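You operate a simulated robot arm through the tools that you are given. There is no shell and no other tool. Be economical: measure what you need, move in short steps, check, and stop when the job is done.

Carry out the task below with a simulated two-armed robot. There is one attempt and no reset: what you move stays moved.

## Task
Put the two palettes from the drainer in the bench drawer and fold the teal cloth in half.
Fine: drawer shut again; the cloth stays on the bench; leave the teal palette and the white cloth.
Where things are to end (x, y in the base frame): palette within 0.06 m of [0.64, 0.17]; palette within 0.06 m of [0.75, 0].

It is judged by the outcome, as a careful person would: the job done as asked, and still so three seconds after it is handed in. It fails if anything else is knocked over, pushed out of place, dropped, spilled or broken. Flat cloth is picked up by pressing the open fingertips on it (5 to 10 N) and closing them slowly along it; thin cloth reads only 2 to 8 mm in the jaws.

## Robot
Two 7-joint arms with two-finger parallel grippers on one trunk, on a base that drives. Base frame: it is fixed to the floor where the robot stands at the start and does not move with it; the origin is under the middle of the robot, x ahead of it, y to its left, z up. Lengths are in m, angles in rad, forces in N, time in s.
The left shoulder is at the start at [0.07, 0.134, 1.051], the right one opposite. With the tool pointing down near the work surface each hand reaches from about 0.1 to 0.64 m from the robot's upright axis, wherever it stands, measured 20 degrees to its own side. Places, roughly: bench drawer [0.7, 0.1, 0.7]; inside of the bench drawer [0.8, 0.1, 0.6]; middle of the steel bench [0.8, -0.1, 0.8]; palette [1.5, -1.25, 0.75]. Payload 1.57 kg a hand.
The TCP of each hand is the grasp point between the finger pads, 0.03 m short of the fingertips. In the tool frame z runs along the fingers and y along their closing line. Largest opening 0.08 m; finger width 0.017, thickness 0.012; the body of the gripper, 0.04 by 0.082 m, starts 0.08 m behind the TCP.
Orientation is that of the tool frame in the base frame, as [roll, pitch, yaw] about the fixed x, y, z axes, in that order (R = Rz(yaw) Ry(pitch) Rx(roll)). With the fingers straight down and closing along the base's y, the tool's x points along the base's -x, its y along +y and its z along -z.

## Interface
- The arms move only by the tool send_rows. It takes "left_deltas", "right_deltas" or both (then of equal length, played together; a hand with none holds still); each is one flat list of numbers, 7 for each row, row after row: the shift along the base's x, y, z in m, then the turn, a rotation vector about the base's x, y, z in rad, then the finger opening in m, from 0 to 0.08. In form: [x, y, z, rx, ry, rz, gripper, x, y, z, rx, ry, rz, gripper, ...]. A call has 1 to 10 rows; each row is the pose to reach, as a shift and turn from the pose commanded when the call began. A row lasts 0.2 s, in which the tool goes at most 0.05 m and 0.15 rad; a call with a longer step from one row to the next is refused whole, and so is a gripper value outside its range. Where a pose cannot be reached the arm comes as near as it can. A force on the tool above 40 N (or 10 N above the force at the start of the call, whichever is more), or a blocked arm, ends the call early, and 0.2 s more pass. The fingers move at their own pace (about 0.153 m/s each) and stop on an object; they squeeze with about 39 N. The grip force told is the motor's: it shows also when the fingers shut on nothing. Time passes only in rows, and 0.2 s behind the last, so rows that repeat a pose let the fingers close. The reply holds the time, the measured pose of the TCP, the force on the tool along the base axes, the opening and the grip force, in the units named above and with some noise, with the torque about the TCP (base axes, N m) and any sound that the robot's microphone picked up.
- Cameras (640 x 400 px; columns grow to the right, rows downward): "scene" is now at [0.133, -0.0192, 1.2799]; the picture's right is [-0.07, -1.00, 0.00], its down [-0.71, 0.05, -0.70] and it looks along [0.70, -0.05, -0.72] (base axes); focal length 255 px, centre (320, 200). "left" rides on the left gripper at [0.072, 0.007, -0.122] in its tool frame; the picture's right is [-0.09, 1.00, 0.00], its down [-0.84, -0.08, -0.54] and it looks along [-0.54, -0.05, 0.84] (tool axes); focal length 238 px, centre (320, 200). "right" rides on the right gripper at [0.072, -0.007, -0.122] in its tool frame; the picture's right is [0.09, 1.00, 0.00], its down [-0.84, 0.08, -0.54] and it looks along [-0.54, 0.05, 0.84] (tool axes); focal length 238 px, centre (320, 200). There is no depth. A picture from a camera that has moved, and an enlarged one, comes with that camera's place and axes in the base frame and with its lens. The place of the scene camera against the robot may be out by one fixed shift of up to 0.025 m in any direction.
- capture(camera): a new picture of that camera. The clock stands still meanwhile.
- lift_body(by): slides the trunk up (or, below 0, down) by that many m; the arms and the scene camera ride with it, the base frame stays. It gives what a move gives, with no picture.
- roll_base(legs): drives the robot by 1 to 6 legs, each [ahead, left, turn to the left] in m, m and rad, along the robot's own axes; the way and the turn of a leg run together, so that a leg with both is an arc; at most 1.5 m and 3.142 rad a leg. The arms and the cameras ride along, it lands a little off, and it stops where it bumps. It gives what a move gives.
- turn_head(pan, tilt): turns the head with the scene camera to pan (to the left, within 1.501 rad either way) and tilt (down, from -0.506 to 1.204), counted from straight ahead of the robot. It gives what a move gives.
- zoom(camera, box): a new picture of the part [left, top, right, bottom] of that camera's present view, enlarged. The clock stands still meanwhile.
- hand_in(): hands the job in; it is judged then, once.

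Go step by step. Nothing tells you exact positions but the pictures and the camera data: compare them with the known pose of the tool, close in by small moves and look again before you grip or let go. The budget is 120 turns and 88 pictures, counting those below and the enlarged ones. Unless the task says otherwise, let go and move clear before handing in, and close with one line.

The tools are called as a command line: name --argument value ..., lists and objects as JSON in quotes. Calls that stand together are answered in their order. send_rows: Moves the arms, as the interface text tells. Its arguments: {"type":"object","properties":{"left_deltas":{"type":"array"},"right_deltas":{"type":"array"}},"required":[]} The other tools are called the same way: lift_body (by) slides the trunk up or down; roll_base (legs) drives the base; turn_head (pan, tilt) turns the head that bears the scene camera; capture (camera) takes a picture; zoom (camera, box) takes an enlarged picture of a part of a camera's view; hand_in () hands the job in.

At the start:

```text
clock: 0.0
left_tool_pos: [0.5124, 0.1695, 1.0049]
left_tool_rot: [-3.141, 0.001, 3.141]
left_ft_force: [0.1, -0.9, -0.3]
left_torque: [-0.07, -0.02, 0.0]
left_opening: 0.0798
left_gripper_force: 0.0
right_tool_pos: [0.4464, -0.2654, 1.0338]
right_tool_rot: [-3.142, 0.0, 3.141]
right_ft_force: [0.5, 0.6, -0.4]
right_torque: [0.02, 0.0, 0.02]
right_opening: 0.0798
right_gripper_force: 0.1
trunk travel left (down, up): [-0.625, 0.315]
robot x, y, heading: [-0.0005, -0.004, 0.004]
head pan, tilt: [-0.075, 0.799]
```

scene: 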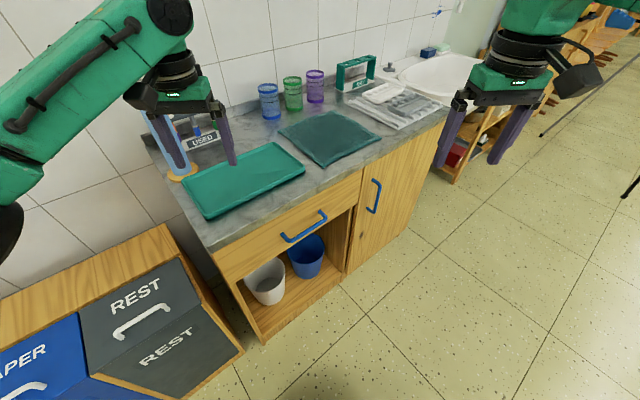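
right: 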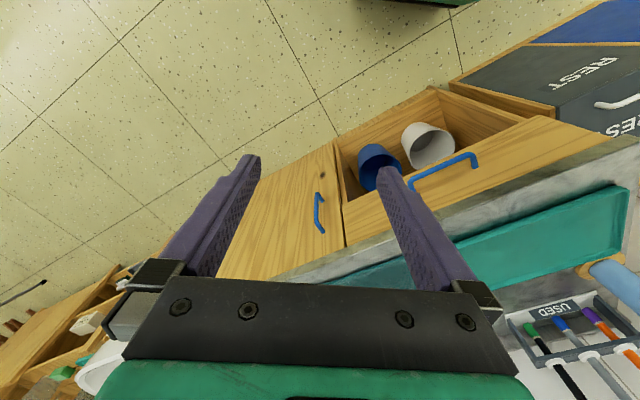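
left: 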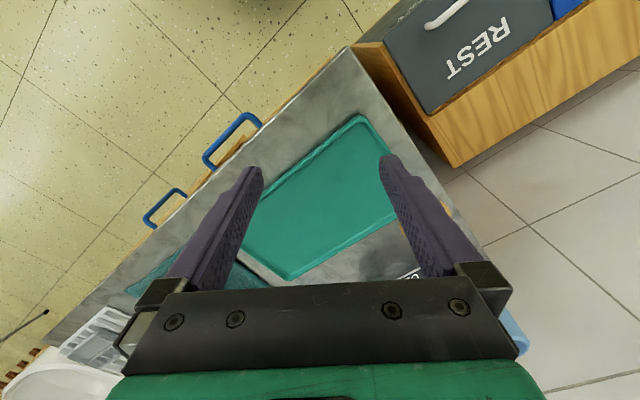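

I see a bench with a drawer (blue handle), a teal tray, a teal cloth, cups and a white rack near the sink. I'll look closer at the bench and the drainer first.

zoom --camera "scene" --box '[320, 40, 480, 140]'

zoom --camera "scene" --box '[140, 60, 400, 340]'

turn_head --pan -0.65 --tilt 0.5

capture --camera "scene"

```text
4.00 times, centred on (400, 90) of scene
camera zoom: at [0.133, -0.0192, 1.2799], right [-0.07, -1.0, 0.0], down [-0.71, 0.05, -0.7], along [0.7, -0.05, -0.72], focal length 1020 px, centre (0, 640)
```

zoom: 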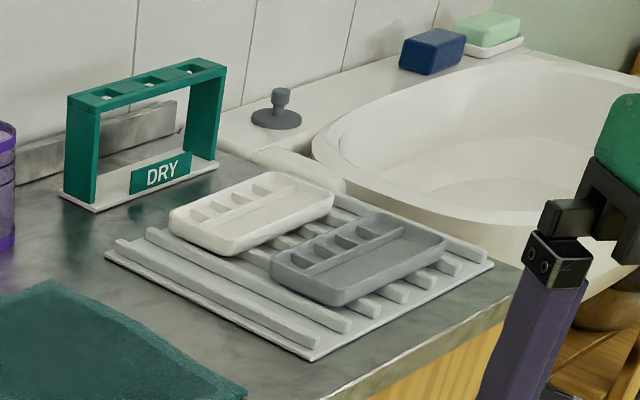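

```text
1.43 times, centred on (270, 200) of scene
camera zoom: at [0.133, -0.0192, 1.2799], right [-0.07, -1.0, 0.0], down [-0.71, 0.05, -0.7], along [0.7, -0.05, -0.72], focal length 364 px, centre (391, 200)
```

zoom: 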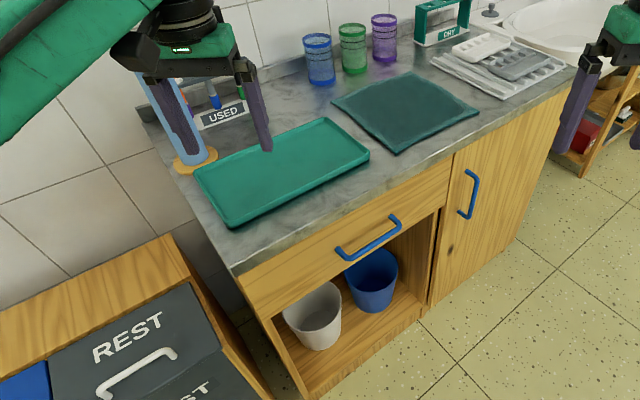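

```text
clock: 1.0
left_tool_pos: [0.5128, 0.1692, 1.0035]
left_tool_rot: [3.141, 0.002, -3.141]
left_ft_force: [0.7, 0.0, 0.4]
left_torque: [-0.02, 0.01, 0.0]
left_opening: 0.0799
left_gripper_force: 0.0
right_tool_pos: [0.4454, -0.2662, 1.0338]
right_tool_rot: [3.14, 0.001, 3.141]
right_ft_force: [0.0, -0.7, -0.7]
right_torque: [0.0, 0.02, 0.02]
right_opening: 0.0802
right_gripper_force: 0.0
trunk travel left (down, up): [-0.625, 0.315]
robot x, y, heading: [0.0, 0.0019, -0.005]
head pan, tilt: [-0.649, 0.499]
```

```text
82 pictures are left
camera scene: at [0.1251, -0.0681, 1.3058], right [-0.6, -0.8, 0.0], down [-0.38, 0.29, -0.88], along [0.7, -0.53, -0.48], focal length 255 px, centre (320, 200)
```

scene: 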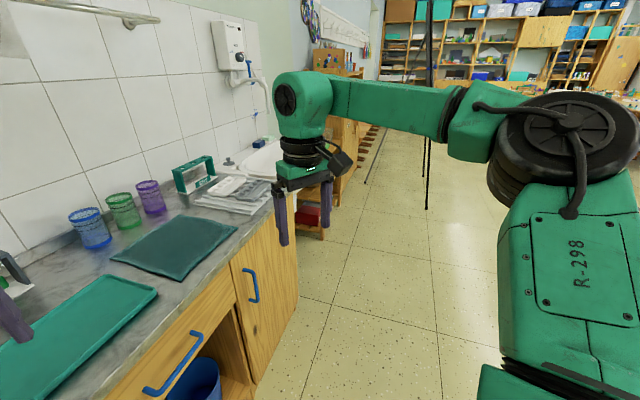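

The bench runs obliquely and its top triangulates to about z≈0.84. The drainer with the white and grey palettes is at the right end. I'll raise the trunk, turn to face the bench squarely, and slide right to face the drawer.

lift_body --by 0.25

roll_base --legs '[[0, 0, 0.64], [0, -0.3, 0]]'

turn_head --pan 0 --tilt 0.95

capture --camera "scene"

```text
clock: 3.6
left_tool_pos: [0.5134, 0.1681, 1.2538]
left_tool_rot: [-3.14, -0.001, 3.141]
left_ft_force: [-0.1, -0.8, 0.7]
left_torque: [0.03, -0.02, -0.03]
left_opening: 0.0798
left_gripper_force: 0.1
right_tool_pos: [0.446, -0.2665, 1.2845]
right_tool_rot: [3.141, 0.002, -3.141]
right_ft_force: [0.3, 0.6, -0.4]
right_torque: [0.04, -0.02, -0.02]
right_opening: 0.0801
right_gripper_force: 0.1
trunk travel left (down, up): [-0.875, 0.065]
robot x, y, heading: [-0.0019, 0.0003, -0.001]
head pan, tilt: [-0.649, 0.499]
```

```text
clock: 7.3
left_tool_pos: [0.483, 0.2112, 1.2542]
left_tool_rot: [-3.139, 0.0, -2.49]
left_ft_force: [1.2, -0.2, 0.1]
left_torque: [-0.02, 0.0, -0.02]
left_opening: 0.0801
left_gripper_force: 0.0
right_tool_pos: [0.6937, -0.1749, 1.2851]
right_tool_rot: [-3.14, -0.001, -2.492]
right_ft_force: [0.5, -0.1, 0.4]
right_torque: [-0.01, 0.0, 0.0]
right_opening: 0.0801
right_gripper_force: 0.0
trunk travel left (down, up): [-0.875, 0.065]
robot x, y, heading: [0.178, -0.2347, 0.649]
head pan, tilt: [-0.649, 0.499]
```

```text
clock: 8.4
left_tool_pos: [0.4851, 0.2085, 1.2547]
left_tool_rot: [3.141, 0.001, -2.491]
left_ft_force: [-0.4, 0.5, 0.7]
left_torque: [0.01, -0.03, -0.01]
left_opening: 0.0798
left_gripper_force: 0.1
right_tool_pos: [0.6959, -0.1781, 1.2835]
right_tool_rot: [-3.141, -0.001, -2.492]
right_ft_force: [0.2, -0.5, -0.5]
right_torque: [-0.02, 0.01, 0.0]
right_opening: 0.0799
right_gripper_force: 0.1
trunk travel left (down, up): [-0.875, 0.065]
robot x, y, heading: [0.1807, -0.2355, 0.652]
head pan, tilt: [0.0, 0.949]
```

```text
81 pictures are left
camera scene: at [0.2801, -0.1749, 1.5184], right [0.6, -0.8, 0.0], down [-0.65, -0.49, -0.58], along [0.46, 0.35, -0.81], focal length 255 px, centre (320, 200)
```

scene: 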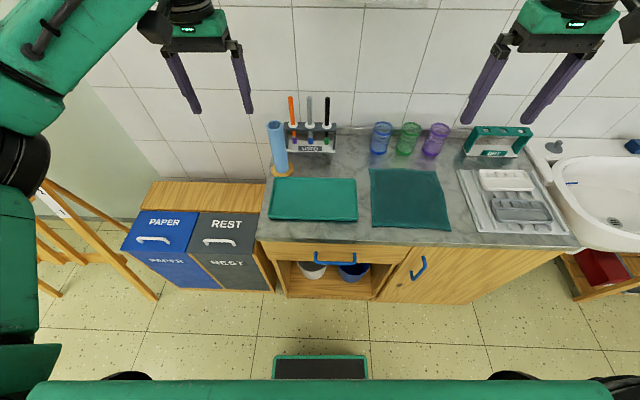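

Facing square now. In bench axes (u right along the front, v into the bench), I take the drawer front at v≈0.45 and the handle at u≈0.355. I'll back off a bit, lower, and view the handle with the right hand camera.

roll_base --legs '[[-0.1, 0, 0]]'

lift_body --by -0.2

capture --camera "right"

```text
clock: 9.5
left_tool_pos: [0.4113, 0.1512, 1.2513]
left_tool_rot: [3.141, -0.006, -2.493]
left_ft_force: [0.1, -0.1, 0.1]
left_torque: [-0.02, 0.04, 0.04]
left_opening: 0.0799
left_gripper_force: 0.0
right_tool_pos: [0.6226, -0.2352, 1.2807]
right_tool_rot: [-3.142, -0.004, -2.492]
right_ft_force: [0.3, 0.4, -0.3]
right_torque: [-0.02, 0.04, 0.02]
right_opening: 0.0798
right_gripper_force: 0.1
trunk travel left (down, up): [-0.875, 0.065]
robot x, y, heading: [0.1049, -0.2965, 0.65]
head pan, tilt: [0.0, 0.949]
```

```text
clock: 11.7
left_tool_pos: [0.4057, 0.1486, 1.0545]
left_tool_rot: [-3.142, -0.002, -2.491]
left_ft_force: [0.5, 0.8, -0.5]
left_torque: [-0.03, -0.03, 0.01]
left_opening: 0.0801
left_gripper_force: 0.0
right_tool_pos: [0.6162, -0.2398, 1.0842]
right_tool_rot: [-3.14, 0.001, -2.493]
right_ft_force: [0.8, 0.3, -0.5]
right_torque: [0.0, 0.01, -0.01]
right_opening: 0.0801
right_gripper_force: 0.0
trunk travel left (down, up): [-0.675, 0.265]
robot x, y, heading: [0.0982, -0.2971, 0.648]
head pan, tilt: [0.0, 0.949]
```

```text
80 pictures are left
camera right: at [0.5622, -0.287, 1.2057], right [-0.68, 0.74, 0.0], down [0.62, 0.57, 0.54], along [0.4, 0.37, -0.84], focal length 238 px, centre (320, 200)
```

right: 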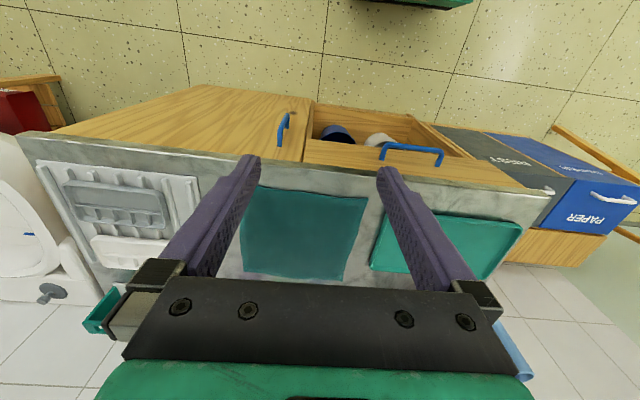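

Handle confirmed near u≈0.36, v≈0.435, but height is uncertain. I'll bring the right hand nearer while turning it 90°, so its camera looks along the bar.

send_rows --right_deltas '[-0.02, 0.017, 0, 0, 0, 0.14, 0.08, -0.045, 0.038, -0.02, 0, 0, 0.28, 0.08, -0.07, 0.06, -0.04, 0, 0, 0.42, 0.08, -0.095, 0.082, -0.06, 0, 0, 0.56, 0.08, -0.12, 0.104, -0.08, 0, 0, 0.7, 0.08, -0.147, 0.127, -0.1, 0, 0, 0.84, 0.08, -0.147, 0.127, -0.1, 0, 0, 0.98, 0.08, -0.147, 0.127, -0.1, 0, 0, 1.12, 0.08, -0.147, 0.127, -0.1, 0, 0, 1.26, 0.08, -0.147, 0.127, -0.1, 0, 0, 1.4, 0.08]'

send_rows --right_deltas '[0, 0, 0, 0, 0, 0.14, 0.08, 0, 0, 0, 0, 0, 0.171, 0.08]'

capture --camera "right"

capture --camera "scene"

```text
clock: 13.9
left_tool_pos: [0.4059, 0.1476, 1.0552]
left_tool_rot: [-3.141, 0.001, -2.492]
left_ft_force: [-0.1, 0.2, 0.2]
left_torque: [0.0, 0.0, -0.02]
left_opening: 0.0799
left_gripper_force: 0.1
right_tool_pos: [0.3426, -0.1449, 0.971]
right_tool_rot: [-3.113, 0.009, -1.164]
right_ft_force: [-0.3, 0.2, -0.6]
right_torque: [0.02, 0.01, -0.02]
right_opening: 0.08
right_gripper_force: 0.1
right hand out of reach, approached as far as the arm can: row 7, 8, 9, 10
trunk travel left (down, up): [-0.675, 0.265]
robot x, y, heading: [0.1015, -0.2926, 0.646]
head pan, tilt: [0.0, 0.949]
```

```text
clock: 14.5
left_tool_pos: [0.4066, 0.1478, 1.0536]
left_tool_rot: [-3.141, 0.0, -2.491]
left_ft_force: [0.2, 0.3, 0.5]
left_torque: [0.02, -0.02, 0.02]
left_opening: 0.0801
left_gripper_force: 0.0
right_tool_pos: [0.3146, -0.166, 0.9759]
right_tool_rot: [-3.098, 0.014, -1.034]
right_ft_force: [-0.2, 0.6, -0.2]
right_torque: [0.05, 0.0, 0.01]
right_opening: 0.0799
right_gripper_force: 0.0
right hand out of reach, approached as far as the arm can: row 1, 2
trunk travel left (down, up): [-0.675, 0.265]
robot x, y, heading: [0.1001, -0.294, 0.649]
head pan, tilt: [0.0, 0.949]
```

```text
79 pictures are left
camera right: at [0.3527, -0.2277, 1.0968], right [-0.81, -0.59, -0.05], down [-0.51, 0.66, 0.55], along [-0.29, 0.47, -0.83], focal length 238 px, centre (320, 200)
```

right: 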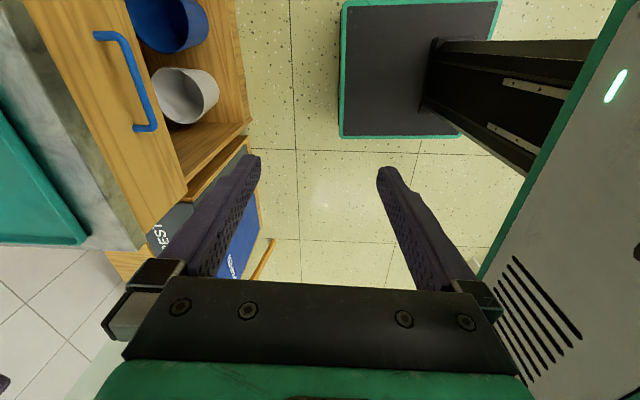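

```text
78 pictures are left
camera scene: at [0.2008, -0.235, 1.3184], right [0.6, -0.8, 0.0], down [-0.65, -0.49, -0.58], along [0.46, 0.35, -0.81], focal length 255 px, centre (320, 200)
```

scene: 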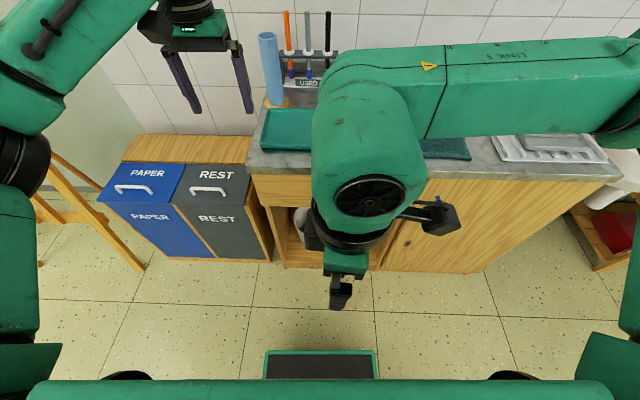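

The view along the bar gives a consistent fix: bench normal at about 0.571 rad, bar at z≈0.747, about 3 cm in front of the stone edge. I'll align the base to that heading and swing the right hand the other way, which should be easier on the wrist.

roll_base --legs '[[0, 0, -0.077]]'

send_rows --right_deltas '[0, 0, 0, 0, 0, -0.14, 0.08, 0, 0, 0, 0, 0, -0.28, 0.08, 0, 0, 0, 0, 0, -0.42, 0.08, 0, 0, 0, 0, 0, -0.56, 0.08, 0, 0, 0, 0, 0, -0.7, 0.08, 0, 0, 0, 0, 0, -0.84, 0.08, 0, 0, 0, 0, 0, -0.98, 0.08, 0, 0, 0, 0, 0, -1.12, 0.08, 0, 0, 0, 0, 0, -1.26, 0.08, 0, 0, 0, 0, 0, -1.4, 0.08]'

```text
clock: 15.4
left_tool_pos: [0.439, 0.1243, 1.0546]
left_tool_rot: [-3.141, -0.002, -2.568]
left_ft_force: [-0.4, -1.0, 0.6]
left_torque: [0.01, -0.04, -0.03]
left_opening: 0.0802
left_gripper_force: 0.1
right_tool_pos: [0.3228, -0.1833, 0.9761]
right_tool_rot: [-3.097, 0.011, -1.116]
right_ft_force: [-0.3, -0.4, 0.0]
right_torque: [0.01, -0.01, 0.01]
right_opening: 0.0801
right_gripper_force: 0.1
trunk travel left (down, up): [-0.675, 0.265]
robot x, y, heading: [0.1002, -0.2948, 0.57]
head pan, tilt: [0.0, 0.949]
```

```text
clock: 17.6
left_tool_pos: [0.4398, 0.1231, 1.0553]
left_tool_rot: [3.141, -0.001, -2.567]
left_ft_force: [0.8, -0.3, -0.2]
left_torque: [0.02, -0.01, 0.02]
left_opening: 0.08
left_gripper_force: 0.0
right_tool_pos: [0.3463, -0.1778, 0.9958]
right_tool_rot: [-3.099, 0.016, -2.52]
right_ft_force: [-0.2, -0.1, -0.5]
right_torque: [0.01, 0.01, 0.01]
right_opening: 0.0802
right_gripper_force: 0.1
right hand out of reach, approached as far as the arm can: row 2, 3, 4, 5, 6, 7, 8, 9, 10
trunk travel left (down, up): [-0.675, 0.265]
robot x, y, heading: [0.099, -0.292, 0.573]
head pan, tilt: [0.0, 0.949]
```

The wrist limit seems related to being too close in. I'll extend the hand outward while continuing the turn.

send_rows --right_deltas '[0.025, 0.016, 0, 0, 0, 0, 0.08, 0.05, 0.03, 0, 0, 0, 0, 0.08, 0.08, 0.05, 0, 0, 0, -0.14, 0.08, 0.11, 0.07, 0, 0, 0, -0.28, 0.08, 0.126, 0.081, 0, 0, 0, -0.42, 0.08, 0.126, 0.081, 0, 0, 0, -0.56, 0.08, 0.126, 0.081, 0, 0, 0, -0.7, 0.08, 0.126, 0.081, 0, 0, 0, -0.84, 0.08, 0.126, 0.081, 0, 0, 0, -0.98, 0.08, 0.126, 0.081, 0, 0, 0, -1.12, 0.08]'

```text
clock: 19.8
left_tool_pos: [0.4401, 0.1239, 1.0543]
left_tool_rot: [3.141, -0.001, -2.57]
left_ft_force: [0.6, -0.1, 0.1]
left_torque: [-0.01, 0.02, -0.02]
left_opening: 0.0802
left_gripper_force: 0.1
right_tool_pos: [0.4745, -0.1319, 0.9943]
right_tool_rot: [-3.098, 0.013, 2.646]
right_ft_force: [0.2, 0.6, -0.4]
right_torque: [0.01, 0.0, -0.05]
right_opening: 0.0801
right_gripper_force: 0.1
right hand out of reach, approached as far as the arm can: row 1, 2, 3, 4, 5, 6, 7, 8, 9, 10
trunk travel left (down, up): [-0.675, 0.265]
robot x, y, heading: [0.0993, -0.2976, 0.57]
head pan, tilt: [0.0, 0.949]
```

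send_rows --right_deltas '[0.01, 0.01, -0.02, 0, 0, -0.12, 0.08, 0.02, 0.02, -0.04, 0, 0, -0.24, 0.08, 0.02, 0.02, -0.04, 0, 0, -0.38, 0.08, 0.02, 0.02, -0.04, 0, 0, -0.5, 0.08]'

capture --camera "right"

capture --camera "scene"

```text
clock: 20.8
left_tool_pos: [0.4386, 0.1224, 1.0548]
left_tool_rot: [-3.141, -0.001, -2.568]
left_ft_force: [-0.2, -0.1, -0.1]
left_torque: [0.0, 0.01, 0.01]
left_opening: 0.0798
left_gripper_force: 0.0
right_tool_pos: [0.4961, -0.1299, 0.9548]
right_tool_rot: [-3.1, 0.01, 2.147]
right_ft_force: [-0.7, -0.2, -0.3]
right_torque: [-0.01, 0.02, -0.03]
right_opening: 0.08
right_gripper_force: 0.0
right hand out of reach, approached as far as the arm can: row 1, 2, 3, 4
trunk travel left (down, up): [-0.675, 0.265]
robot x, y, heading: [0.1049, -0.2937, 0.565]
head pan, tilt: [0.0, 0.949]
```

```text
77 pictures are left
camera right: at [0.4542, -0.068, 1.0766], right [0.78, 0.62, -0.04], down [0.54, -0.64, 0.55], along [0.31, -0.45, -0.84], focal length 238 px, centre (320, 200)
```

right: 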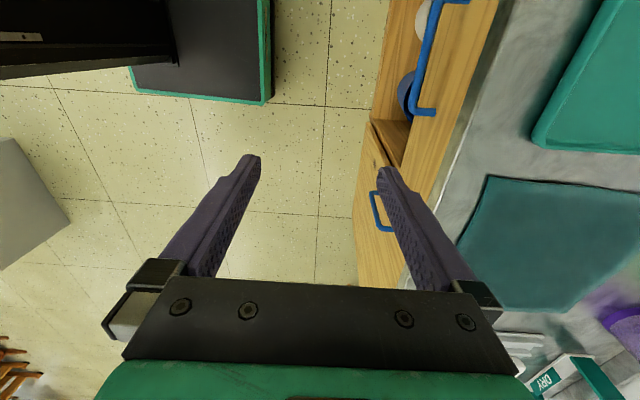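

```text
76 pictures are left
camera scene: at [0.2063, -0.2425, 1.3184], right [0.54, -0.84, 0.0], down [-0.68, -0.44, -0.58], along [0.49, 0.31, -0.81], focal length 255 px, centre (320, 200)
```

scene: 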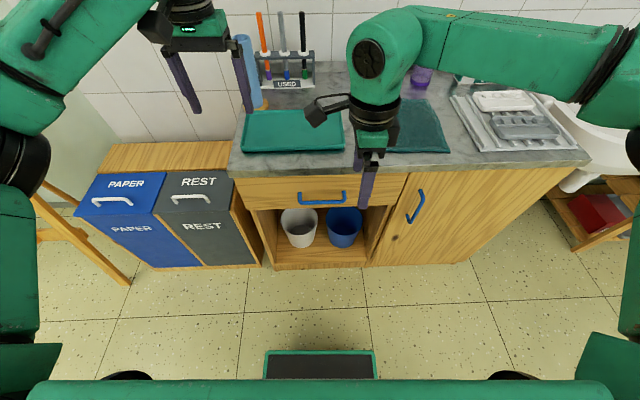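

Re-triangulating with hand-camera pictures only: stone top ≈0.82, bar ≈(0.568, 0, 0.70). That is too low under the worktop for a vertical straddle, so I'll tilt the right hand towards horizontal, with its fingers pointing at the bench and closing vertically.

lift_body --by -0.1

send_rows --right_deltas '[-0.003, 0.01, 0, 0.0745, -0.1066, 0, 0.08, -0.006, 0.02, 0, 0.149, -0.2132, 0, 0.08, -0.009, 0.03, 0, 0.2235, -0.32, 0, 0.08, -0.012, 0.04, 0, 0.298, -0.4264, 0, 0.08, -0.012, 0.05, 0, 0.3725, -0.533, 0, 0.08, -0.012, 0.06, 0, 0.447, -0.64, 0, 0.08, -0.012, 0.07, 0, 0.5215, -0.746, 0, 0.08, -0.012, 0.07, 0, 0.596, -0.853, 0, 0.08, -0.012, 0.07, 0, 0.67, -0.96, 0, 0.08, -0.012, 0.07, 0, 0.745, -1.066, 0, 0.08]'

capture --camera "right"

capture --camera "scene"

```text
clock: 22.1
left_tool_pos: [0.4415, 0.1228, 0.955]
left_tool_rot: [-3.142, 0.0, -2.569]
left_ft_force: [-0.2, -0.7, 0.4]
left_torque: [0.02, -0.06, -0.02]
left_opening: 0.0798
left_gripper_force: 0.0
right_tool_pos: [0.4953, -0.1293, 0.8557]
right_tool_rot: [-3.099, 0.008, 2.147]
right_ft_force: [0.6, 0.6, 0.5]
right_torque: [0.0, 0.01, -0.02]
right_opening: 0.0801
right_gripper_force: 0.0
trunk travel left (down, up): [-0.575, 0.365]
robot x, y, heading: [0.0993, -0.2981, 0.572]
head pan, tilt: [0.0, 0.949]
```

```text
clock: 24.3
left_tool_pos: [0.4403, 0.1228, 0.9532]
left_tool_rot: [3.141, -0.001, -2.569]
left_ft_force: [0.4, 0.6, 0.6]
left_torque: [-0.01, -0.03, 0.02]
left_opening: 0.0799
left_gripper_force: 0.0
right_tool_pos: [0.5126, -0.0961, 0.878]
right_tool_rot: [1.884, -0.028, 2.164]
right_ft_force: [0.2, -0.7, 0.4]
right_torque: [0.0, 0.0, -0.04]
right_opening: 0.08
right_gripper_force: 0.0
right hand out of reach, approached as far as the arm can: row 5, 6, 7, 8, 9, 10
trunk travel left (down, up): [-0.575, 0.365]
robot x, y, heading: [0.0996, -0.2936, 0.573]
head pan, tilt: [0.0, 0.949]
```

```text
75 pictures are left
camera right: at [0.3738, -0.1024, 0.9115], right [0.22, 0.22, 0.95], down [0.06, -0.97, 0.22], along [0.97, 0.01, -0.23], focal length 238 px, centre (320, 200)
```

right: 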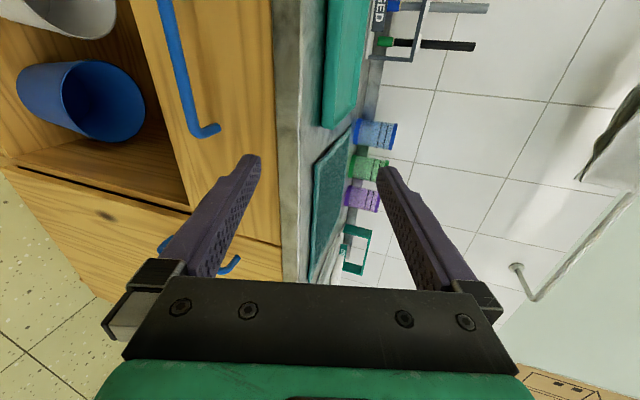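

```text
74 pictures are left
camera scene: at [0.2062, -0.2428, 1.2184], right [0.54, -0.84, 0.0], down [-0.68, -0.44, -0.58], along [0.49, 0.31, -0.81], focal length 255 px, centre (320, 200)
```

scene: 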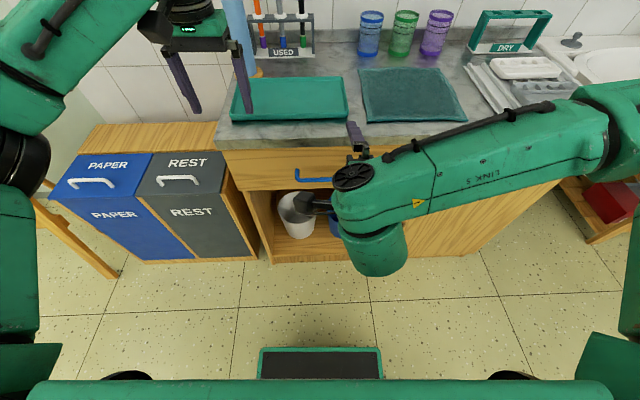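

Very clear view. The bar is at z≈0.709, v≈0.447 (u from 0.26 to 0.38), with the stone lip from 0.786 to 0.815. I'll lower the trunk with the left hand rising to compensate, shift left to the bar centre, and check.

send_rows --left_deltas '[0, 0, 0.04, 0, 0, 0, 0.08, 0, 0, 0.08, 0, 0, 0, 0.08, 0, 0, 0.12, 0, 0, 0, 0.08]' --right_deltas '[-0.01, 0.015, 0, 0, 0, 0, 0.06, -0.02, 0.03, 0, 0, 0, 0, 0.05, -0.031, 0.043, 0, 0, 0, 0, 0.05]'

lift_body --by -0.15

capture --camera "right"

```text
clock: 25.1
left_tool_pos: [0.4389, 0.1211, 1.0751]
left_tool_rot: [3.141, -0.001, -2.569]
left_ft_force: [0.1, 0.0, 0.7]
left_torque: [0.02, 0.0, 0.02]
left_opening: 0.0802
left_gripper_force: 0.0
right_tool_pos: [0.5087, -0.0891, 0.8945]
right_tool_rot: [1.883, -0.03, 2.163]
right_ft_force: [-0.2, -0.2, -0.1]
right_torque: [0.01, -0.01, 0.0]
right_opening: 0.0502
right_gripper_force: 0.1
right hand out of reach, approached as far as the arm can: row 1, 2, 3
trunk travel left (down, up): [-0.575, 0.365]
robot x, y, heading: [0.0968, -0.296, 0.575]
head pan, tilt: [0.0, 0.949]
```

```text
clock: 26.9
left_tool_pos: [0.4403, 0.1238, 0.9238]
left_tool_rot: [-3.141, -0.001, -2.57]
left_ft_force: [0.0, 0.3, 0.2]
left_torque: [0.02, -0.01, -0.05]
left_opening: 0.08
left_gripper_force: 0.1
right_tool_pos: [0.5091, -0.0885, 0.7446]
right_tool_rot: [1.885, -0.028, 2.163]
right_ft_force: [-0.3, 0.0, 0.3]
right_torque: [-0.01, -0.04, -0.03]
right_opening: 0.0502
right_gripper_force: 0.1
trunk travel left (down, up): [-0.425, 0.515]
robot x, y, heading: [0.1003, -0.2948, 0.57]
head pan, tilt: [0.0, 0.949]
```

```text
73 pictures are left
camera right: at [0.3708, -0.095, 0.7778], right [0.22, 0.23, 0.95], down [0.06, -0.97, 0.22], along [0.97, 0.01, -0.23], focal length 238 px, centre (320, 200)
```

right: 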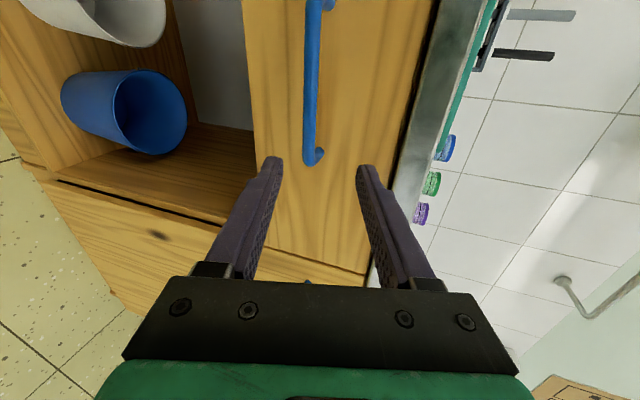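

The right arm is at its limit leftward, so I'll use the base for alignment: slide left 4.6 cm and lower 3.3 cm, then look.

roll_base --legs '[[0.02, 0.046, 0.0]]'

lift_body --by -0.033

capture --camera "right"

```text
clock: 27.8
left_tool_pos: [0.4313, 0.1738, 0.9227]
left_tool_rot: [-3.14, -0.003, -2.57]
left_ft_force: [-0.9, 0.2, 0.2]
left_torque: [-0.02, -0.02, 0.03]
left_opening: 0.0802
left_gripper_force: 0.0
right_tool_pos: [0.5019, -0.0384, 0.7436]
right_tool_rot: [1.887, -0.028, 2.161]
right_ft_force: [-0.4, 0.2, -0.2]
right_torque: [-0.01, -0.01, 0.0]
right_opening: 0.0501
right_gripper_force: 0.1
trunk travel left (down, up): [-0.425, 0.515]
robot x, y, heading: [0.09, -0.2453, 0.572]
head pan, tilt: [0.0, 0.949]
```

```text
clock: 28.6
left_tool_pos: [0.4303, 0.1736, 0.8895]
left_tool_rot: [-3.141, 0.0, -2.571]
left_ft_force: [0.3, 0.1, 0.0]
left_torque: [0.0, -0.01, 0.0]
left_opening: 0.0802
left_gripper_force: 0.0
right_tool_pos: [0.5016, -0.0397, 0.7118]
right_tool_rot: [1.884, -0.028, 2.161]
right_ft_force: [0.3, -0.3, 0.2]
right_torque: [-0.01, -0.02, 0.05]
right_opening: 0.0501
right_gripper_force: 0.0
trunk travel left (down, up): [-0.392, 0.548]
robot x, y, heading: [0.0917, -0.2447, 0.575]
head pan, tilt: [0.0, 0.949]
```

```text
72 pictures are left
camera right: at [0.3627, -0.0455, 0.7448], right [0.22, 0.22, 0.95], down [0.06, -0.97, 0.22], along [0.97, 0.01, -0.23], focal length 238 px, centre (320, 200)
```

right: 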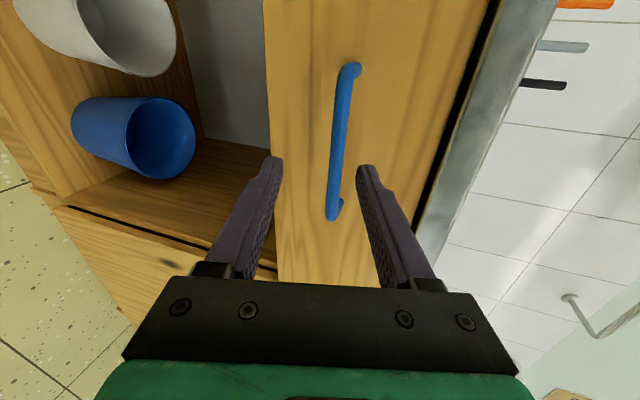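

Bar is aligned between the fingers (bar z≈0.708). I'll drive ahead about 4.3 cm and close on it.

roll_base --legs '[[0.043, 0, 0]]'

zoom --camera "right" --box '[200, 50, 460, 300]'

```text
clock: 29.4
left_tool_pos: [0.4683, 0.1957, 0.8894]
left_tool_rot: [-3.14, -0.001, -2.57]
left_ft_force: [-0.1, 0.6, -0.4]
left_torque: [-0.03, 0.05, 0.01]
left_opening: 0.08
left_gripper_force: 0.0
right_tool_pos: [0.5366, -0.0169, 0.7104]
right_tool_rot: [1.885, -0.028, 2.164]
right_ft_force: [0.2, 0.5, 0.3]
right_torque: [-0.01, 0.0, 0.01]
right_opening: 0.0501
right_gripper_force: 0.1
trunk travel left (down, up): [-0.392, 0.548]
robot x, y, heading: [0.126, -0.2249, 0.572]
head pan, tilt: [0.0, 0.949]
```

```text
1.60 times, centred on (330, 175) of right
camera zoom: at [0.3988, -0.0223, 0.7443], right [0.22, 0.23, 0.95], down [0.06, -0.97, 0.22], along [0.97, 0.01, -0.23], focal length 381 px, centre (304, 240)
```

zoom: 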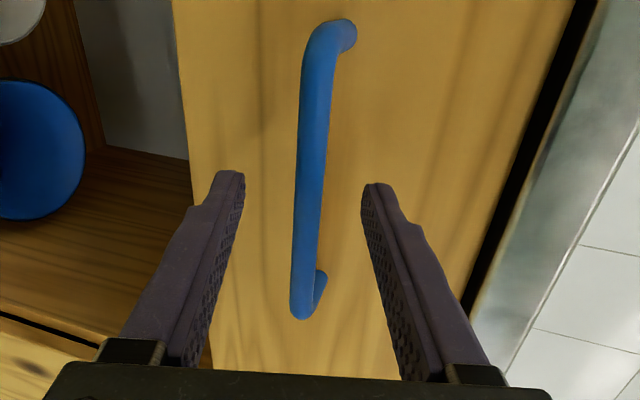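

send_rows --right_deltas '[0, 0, 0, 0, 0, 0, 0.03, 0, 0, 0, 0, 0, 0, 0.0, 0, 0, 0, 0, 0, 0, 0.0]'

```text
clock: 30.2
left_tool_pos: [0.4662, 0.1958, 0.8907]
left_tool_rot: [-3.141, 0.0, -2.57]
left_ft_force: [-0.1, -0.4, 0.0]
left_torque: [0.02, -0.02, -0.03]
left_opening: 0.0802
left_gripper_force: 0.0
right_tool_pos: [0.5363, -0.0172, 0.7138]
right_tool_rot: [1.879, -0.028, 2.163]
right_ft_force: [2.0, -1.2, 9.3]
right_torque: [-0.25, -0.48, 0.24]
right_opening: 0.0123
right_gripper_force: 29.4
trunk travel left (down, up): [-0.392, 0.548]
robot x, y, heading: [0.1278, -0.2237, 0.571]
head pan, tilt: [0.0, 0.949]
```

Gripped the bar (12 mm). Now pull the drawer open by driving back along the bench normal.

roll_base --legs '[[-0.1, -0.005, 0]]'

capture --camera "scene"

```text
clock: 31.4
left_tool_pos: [0.3855, 0.1362, 0.8926]
left_tool_rot: [3.139, 0.002, -2.571]
left_ft_force: [-0.6, 0.6, -0.6]
left_torque: [0.0, 0.01, -0.01]
left_opening: 0.0799
left_gripper_force: 0.0
right_tool_pos: [0.4542, -0.0744, 0.713]
right_tool_rot: [1.88, -0.028, 2.163]
right_ft_force: [-1.8, 1.5, 13.8]
right_torque: [-0.13, -0.59, 0.2]
right_opening: 0.0122
right_gripper_force: 29.4
trunk travel left (down, up): [-0.392, 0.548]
robot x, y, heading: [0.0459, -0.2797, 0.574]
head pan, tilt: [0.0, 0.949]
```

```text
70 pictures are left
camera scene: at [0.1503, -0.2285, 1.0358], right [0.54, -0.84, 0.0], down [-0.68, -0.44, -0.58], along [0.49, 0.31, -0.81], focal length 255 px, centre (320, 200)
```

scene: 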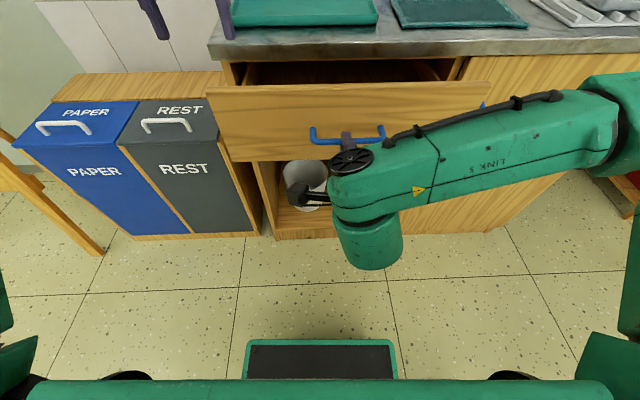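

Drawer is opening well. Pulling another 17 cm.

roll_base --legs '[[-0.17, -0.007, 0]]'

capture --camera "scene"

```text
clock: 32.9
left_tool_pos: [0.2451, 0.0389, 0.8904]
left_tool_rot: [3.141, -0.001, -2.575]
left_ft_force: [0.7, 0.3, -0.9]
left_torque: [0.02, -0.03, -0.04]
left_opening: 0.0801
left_gripper_force: 0.0
right_tool_pos: [0.3153, -0.1723, 0.7117]
right_tool_rot: [1.882, -0.029, 2.163]
right_ft_force: [-1.1, 2.9, 10.6]
right_torque: [-0.1, -0.37, 0.68]
right_opening: 0.0123
right_gripper_force: 29.7
trunk travel left (down, up): [-0.392, 0.548]
robot x, y, heading: [-0.0923, -0.3785, 0.565]
head pan, tilt: [0.0, 0.949]
```

```text
69 pictures are left
camera scene: at [0.0107, -0.3264, 1.0357], right [0.54, -0.84, 0.0], down [-0.68, -0.44, -0.58], along [0.49, 0.31, -0.81], focal length 255 px, centre (320, 200)
```

scene: 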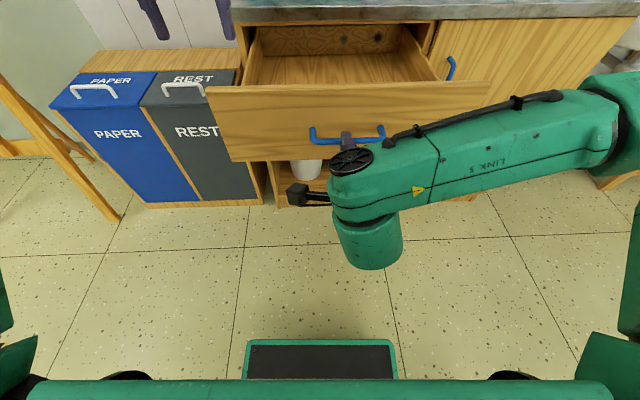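

Drawer is open by 0.27 m (displacement angle 0.611, which I take as the bench normal). I'll release the handle, back off, raise the trunk, and stand the right hand upright again.

send_rows --right_deltas '[0, 0, 0, 0, 0, 0, 0.05, 0, 0, 0, 0, 0, 0, 0.05]'

roll_base --legs '[[-0.12, 0, 0]]'

lift_body --by 0.3

send_rows --right_deltas '[0, 0, 0, -0.072, 0.102, 0, 0.08, 0, 0, 0, -0.143, 0.205, 0, 0.08, 0, 0, 0, -0.215, 0.307, 0, 0.08, 0, 0, 0, -0.287, 0.409, 0, 0.08, 0, 0, 0, -0.359, 0.512, 0, 0.08, 0, 0, 0, -0.43, 0.614, 0, 0.08, 0, 0, 0, -0.502, 0.716, 0, 0.08, 0, 0, 0, -0.574, 0.8185, 0, 0.08, 0, 0, 0, -0.646, 0.921, 0, 0.08, 0, 0, 0, -0.715, 1.02, 0, 0.08]'

```text
clock: 33.5
left_tool_pos: [0.2475, 0.0391, 0.8908]
left_tool_rot: [-3.14, -0.003, -2.574]
left_ft_force: [0.5, 0.0, 0.0]
left_torque: [-0.03, -0.02, 0.05]
left_opening: 0.0799
left_gripper_force: 0.1
right_tool_pos: [0.3164, -0.171, 0.7117]
right_tool_rot: [1.883, -0.032, 2.162]
right_ft_force: [-0.5, -0.1, -0.5]
right_torque: [-0.04, 0.03, -0.02]
right_opening: 0.0499
right_gripper_force: 0.0
trunk travel left (down, up): [-0.392, 0.548]
robot x, y, heading: [-0.0917, -0.3801, 0.567]
head pan, tilt: [0.0, 0.949]
```

```text
clock: 34.7
left_tool_pos: [0.1482, -0.0251, 0.8916]
left_tool_rot: [-3.141, 0.001, -2.574]
left_ft_force: [0.0, -0.6, 0.4]
left_torque: [0.02, 0.02, 0.05]
left_opening: 0.08
left_gripper_force: 0.0
right_tool_pos: [0.2174, -0.237, 0.713]
right_tool_rot: [1.881, -0.029, 2.158]
right_ft_force: [-0.4, -0.4, 0.2]
right_torque: [0.01, 0.0, -0.02]
right_opening: 0.0498
right_gripper_force: 0.0
trunk travel left (down, up): [-0.392, 0.548]
robot x, y, heading: [-0.1913, -0.4399, 0.568]
head pan, tilt: [0.0, 0.949]
```

```text
clock: 37.7
left_tool_pos: [0.1489, -0.0242, 1.1898]
left_tool_rot: [-3.141, -0.003, -2.574]
left_ft_force: [0.2, 0.2, 0.2]
left_torque: [0.01, -0.04, -0.03]
left_opening: 0.0801
left_gripper_force: 0.1
right_tool_pos: [0.2176, -0.2381, 1.0119]
right_tool_rot: [1.884, -0.029, 2.159]
right_ft_force: [-0.4, -0.3, 0.8]
right_torque: [-0.02, 0.0, 0.02]
right_opening: 0.0501
right_gripper_force: 0.0
trunk travel left (down, up): [-0.692, 0.248]
robot x, y, heading: [-0.1943, -0.4413, 0.567]
head pan, tilt: [0.0, 0.949]
```

```text
clock: 39.9
left_tool_pos: [0.1502, -0.0243, 1.1894]
left_tool_rot: [-3.141, -0.002, -2.573]
left_ft_force: [0.3, -0.3, 0.9]
left_torque: [0.04, 0.02, 0.01]
left_opening: 0.0799
left_gripper_force: 0.1
right_tool_pos: [0.2174, -0.2715, 1.0101]
right_tool_rot: [3.129, 0.01, 2.148]
right_ft_force: [0.0, -0.4, 0.5]
right_torque: [-0.01, 0.0, -0.02]
right_opening: 0.0799
right_gripper_force: 0.1
right hand out of reach, approached as far as the arm can: row 8, 9, 10
trunk travel left (down, up): [-0.692, 0.248]
robot x, y, heading: [-0.1899, -0.4441, 0.567]
head pan, tilt: [0.0, 0.949]
```

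Now drive right to face the drainer and look at it.

roll_base --legs '[[0, 0, 0.044], [0, -0.53, 0], [0.38, 0, 0]]'

capture --camera "scene"

capture --camera "right"

```text
clock: 45.4
left_tool_pos: [0.7488, -0.2322, 1.1904]
left_tool_rot: [3.141, 0.0, -2.535]
left_ft_force: [0.0, 0.1, -0.8]
left_torque: [-0.02, -0.03, 0.01]
left_opening: 0.0801
left_gripper_force: 0.1
right_tool_pos: [0.826, -0.476, 1.0108]
right_tool_rot: [3.128, 0.01, 2.186]
right_ft_force: [-0.6, -0.4, 0.7]
right_torque: [-0.02, 0.01, 0.0]
right_opening: 0.0799
right_gripper_force: 0.0
trunk travel left (down, up): [-0.692, 0.248]
robot x, y, heading: [0.4268, -0.6632, 0.606]
head pan, tilt: [0.0, 0.949]
```

```text
68 pictures are left
camera scene: at [0.5285, -0.6071, 1.3355], right [0.57, -0.82, 0.0], down [-0.67, -0.46, -0.58], along [0.48, 0.33, -0.81], focal length 255 px, centre (320, 200)
```

scene: 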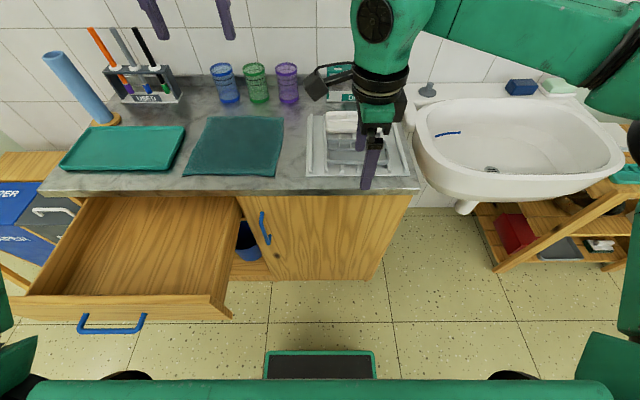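

```text
67 pictures are left
camera right: at [0.7766, -0.4207, 1.1312], right [0.76, 0.65, 0.01], down [0.54, -0.64, 0.55], along [0.37, -0.41, -0.83], focal length 238 px, centre (320, 200)
```

right: 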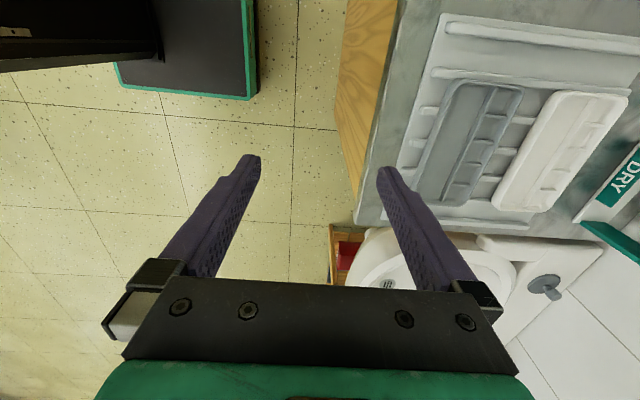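

The drainer is clear: the grey palette is about 0.15×0.085, centred at u≈0.876, v≈0.593, with white behind it at v≈0.717. They're too wide to span, so I'll pinch the front wall with one finger in the trough. Driving in 12 cm, then lowering the right hand over the grey's front wall.

roll_base --legs '[[0.12, 0, 0]]'

send_rows --right_deltas '[0.01, 0.007, -0.03, 0, 0, 0, 0.06, 0.018, 0.013, -0.07, 0, 0, 0, 0.05]'

capture --camera "right"

```text
clock: 46.6
left_tool_pos: [0.8469, -0.1653, 1.1918]
left_tool_rot: [-3.142, 0.0, -2.536]
left_ft_force: [1.1, -1.2, 0.3]
left_torque: [-0.03, -0.01, -0.01]
left_opening: 0.0801
left_gripper_force: 0.1
right_tool_pos: [0.9248, -0.4075, 1.0108]
right_tool_rot: [3.127, 0.01, 2.188]
right_ft_force: [0.6, 0.3, 0.5]
right_torque: [-0.01, 0.0, -0.01]
right_opening: 0.08
right_gripper_force: 0.0
trunk travel left (down, up): [-0.692, 0.248]
robot x, y, heading: [0.5229, -0.5981, 0.605]
head pan, tilt: [0.0, 0.949]
```

```text
clock: 47.2
left_tool_pos: [0.8485, -0.1637, 1.1902]
left_tool_rot: [-3.141, -0.001, -2.535]
left_ft_force: [-0.3, 0.6, 0.0]
left_torque: [0.01, 0.02, 0.03]
left_opening: 0.0801
left_gripper_force: 0.1
right_tool_pos: [0.9471, -0.4118, 0.9417]
right_tool_rot: [3.124, 0.006, 2.187]
right_ft_force: [-0.2, 0.2, 0.8]
right_torque: [0.0, 0.03, 0.03]
right_opening: 0.05
right_gripper_force: 0.2
right hand out of reach, approached as far as the arm can: row 1, 2
trunk travel left (down, up): [-0.692, 0.248]
robot x, y, heading: [0.5273, -0.5979, 0.608]
head pan, tilt: [0.0, 0.949]
```

```text
66 pictures are left
camera right: at [0.8955, -0.3558, 1.0627], right [0.76, 0.65, 0.02], down [0.54, -0.64, 0.55], along [0.37, -0.41, -0.84], focal length 238 px, centre (320, 200)
```

right: 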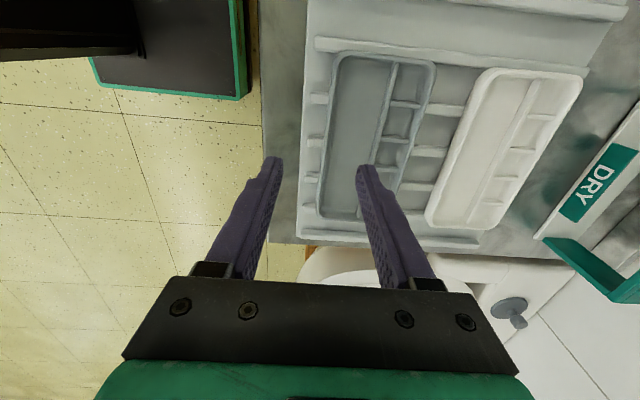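

The grey's front wall is at v≈0.547, rim z≈0.839; the hand is 8 mm short of it. Lowering to just above the rim with a 40 mm opening.

send_rows --right_deltas '[0.004, 0.003, -0.035, 0, 0, 0, 0.04, 0.0065, 0.0046, -0.068, 0, 0, 0, 0.04]'

capture --camera "right"

```text
clock: 47.8
left_tool_pos: [0.8492, -0.1647, 1.19]
left_tool_rot: [3.142, -0.001, -2.536]
left_ft_force: [0.1, 0.3, -0.4]
left_torque: [0.0, 0.0, -0.02]
left_opening: 0.0801
left_gripper_force: 0.1
right_tool_pos: [0.9505, -0.4282, 0.8797]
right_tool_rot: [3.126, 0.007, 2.187]
right_ft_force: [-0.6, 0.5, 0.2]
right_torque: [0.0, 0.0, 0.0]
right_opening: 0.0399
right_gripper_force: 0.0
right hand out of reach, approached as far as the arm can: row 1, 2
trunk travel left (down, up): [-0.692, 0.248]
robot x, y, heading: [0.5232, -0.5966, 0.607]
head pan, tilt: [0.0, 0.949]
```

```text
65 pictures are left
camera right: at [0.9004, -0.3728, 1.0011], right [0.76, 0.65, 0.02], down [0.54, -0.64, 0.55], along [0.37, -0.41, -0.84], focal length 238 px, centre (320, 200)
```

right: 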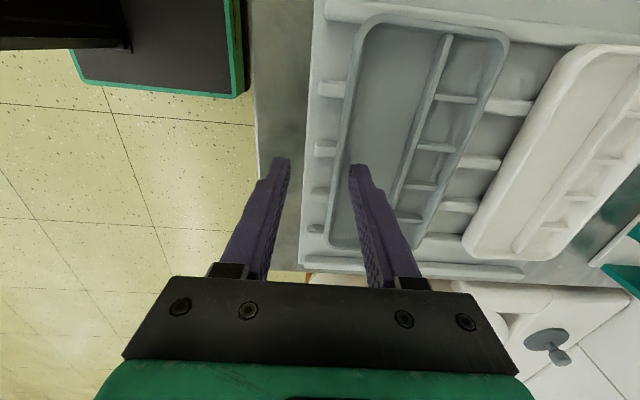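

The arm drifts near its limit, so I'll use the base and trunk for the last bit: ahead 1.7 cm, down 3 cm.

roll_base --legs '[[0.017, 0, 0]]'

lift_body --by -0.015

capture --camera "right"

```text
clock: 48.6
left_tool_pos: [0.859, -0.1571, 1.1926]
left_tool_rot: [3.141, 0.004, -2.536]
left_ft_force: [0.1, -0.6, 0.4]
left_torque: [-0.01, -0.05, 0.02]
left_opening: 0.0799
left_gripper_force: 0.1
right_tool_pos: [0.9614, -0.4205, 0.8806]
right_tool_rot: [3.121, 0.008, 2.186]
right_ft_force: [-0.4, 0.7, 0.6]
right_torque: [0.02, -0.03, -0.03]
right_opening: 0.0403
right_gripper_force: 0.1
trunk travel left (down, up): [-0.692, 0.248]
robot x, y, heading: [0.5352, -0.5833, 0.604]
head pan, tilt: [0.0, 0.949]
```

```text
clock: 49.4
left_tool_pos: [0.8621, -0.1566, 1.1778]
left_tool_rot: [3.14, 0.0, -2.536]
left_ft_force: [-0.9, -0.1, -1.3]
left_torque: [0.0, 0.04, 0.01]
left_opening: 0.0799
left_gripper_force: 0.1
right_tool_pos: [0.9654, -0.4159, 0.873]
right_tool_rot: [3.11, 0.003, 2.183]
right_ft_force: [-0.9, -5.8, 21.9]
right_torque: [0.13, -0.33, -0.01]
right_opening: 0.0363
right_gripper_force: 0.1
trunk travel left (down, up): [-0.678, 0.262]
robot x, y, heading: [0.5345, -0.5857, 0.606]
head pan, tilt: [0.0, 0.949]
stopped: the force on the tool passed its limit (the readings are from after the stop); the commanded pose is now the measured one
```

```text
64 pictures are left
camera right: at [0.9151, -0.3626, 0.9934], right [0.76, 0.65, 0.03], down [0.53, -0.65, 0.55], along [0.37, -0.4, -0.84], focal length 238 px, centre (320, 200)
```

right: 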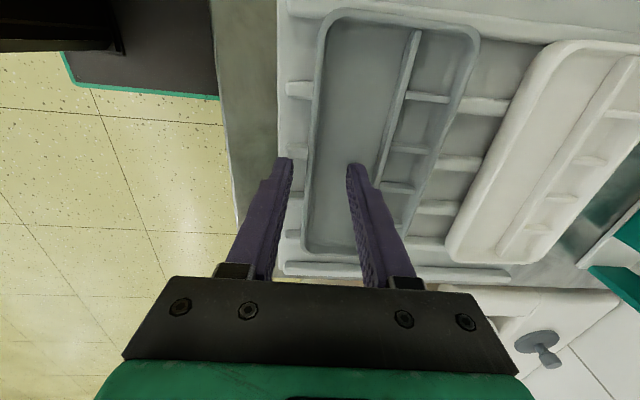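

Contact: a fingertip reached the trough floor with the wall between the fingers. I'll ease up 4 mm and close on the wall.

send_rows --right_deltas '[0, 0, 0.004, 0, 0, 0, 0.036, 0, 0, 0.004, 0, 0, 0, 0.02, 0, 0, 0.004, 0, 0, 0, 0.0, 0, 0, 0.004, 0, 0, 0, 0.0]'

capture --camera "right"

```text
clock: 50.4
left_tool_pos: [0.8613, -0.1555, 1.1759]
left_tool_rot: [-3.141, 0.001, -2.535]
left_ft_force: [0.5, -0.2, -0.7]
left_torque: [0.0, 0.01, 0.0]
left_opening: 0.0803
left_gripper_force: 0.0
right_tool_pos: [0.9656, -0.4164, 0.8738]
right_tool_rot: [3.117, 0.005, 2.184]
right_ft_force: [-1.0, -0.6, 3.2]
right_torque: [-0.11, 0.05, 0.01]
right_opening: 0.0031
right_gripper_force: 23.9
trunk travel left (down, up): [-0.678, 0.262]
robot x, y, heading: [0.5392, -0.5861, 0.605]
head pan, tilt: [0.0, 0.949]
```

```text
63 pictures are left
camera right: at [0.9147, -0.3627, 0.9945], right [0.76, 0.65, 0.03], down [0.53, -0.65, 0.55], along [0.37, -0.4, -0.84], focal length 238 px, centre (320, 200)
```

right: 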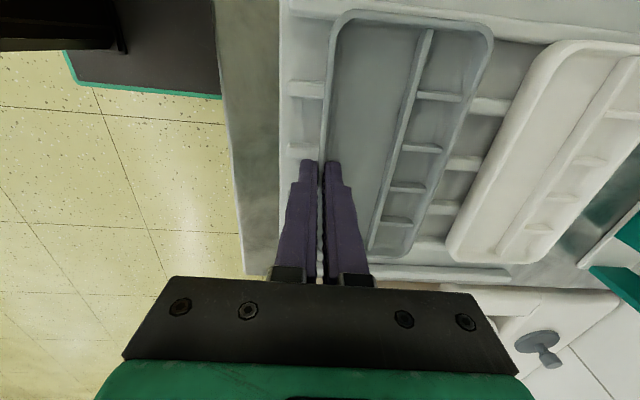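

Wall pinched (3 mm). Test lift by 5 cm.

send_rows --right_deltas '[0, 0, 0.015, 0, 0, 0, 0, 0, 0, 0.03, 0, 0, 0, 0, 0, 0, 0.06, 0, 0, 0, 0, 0, 0, 0.09, 0, 0, 0, 0]'

capture --camera "right"

capture --camera "scene"

```text
clock: 51.4
left_tool_pos: [0.8619, -0.1559, 1.1764]
left_tool_rot: [3.142, -0.001, -2.537]
left_ft_force: [0.5, -0.2, -0.3]
left_torque: [-0.01, -0.03, -0.03]
left_opening: 0.0799
left_gripper_force: 0.0
right_tool_pos: [0.9642, -0.4177, 0.965]
right_tool_rot: [3.116, 0.005, 2.184]
right_ft_force: [0.0, -0.4, -0.7]
right_torque: [-0.04, 0.02, -0.01]
right_opening: 0.003
right_gripper_force: 24.2
trunk travel left (down, up): [-0.678, 0.262]
robot x, y, heading: [0.539, -0.5865, 0.606]
head pan, tilt: [0.0, 0.949]
```

```text
62 pictures are left
camera right: at [0.9134, -0.3625, 1.0855], right [0.76, 0.65, 0.02], down [0.53, -0.64, 0.55], along [0.37, -0.4, -0.84], focal length 238 px, centre (320, 200)
```

right: 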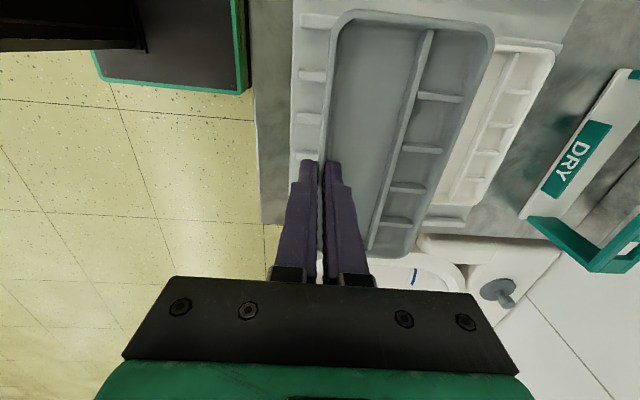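

```text
61 pictures are left
camera scene: at [0.6409, -0.5293, 1.321], right [0.57, -0.82, 0.0], down [-0.67, -0.46, -0.58], along [0.48, 0.33, -0.81], focal length 255 px, centre (320, 200)
```

scene: 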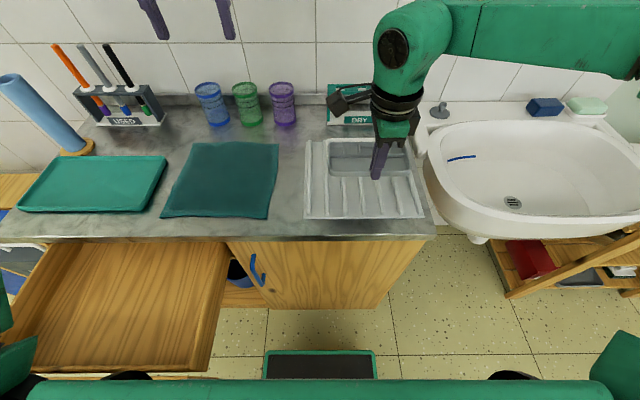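

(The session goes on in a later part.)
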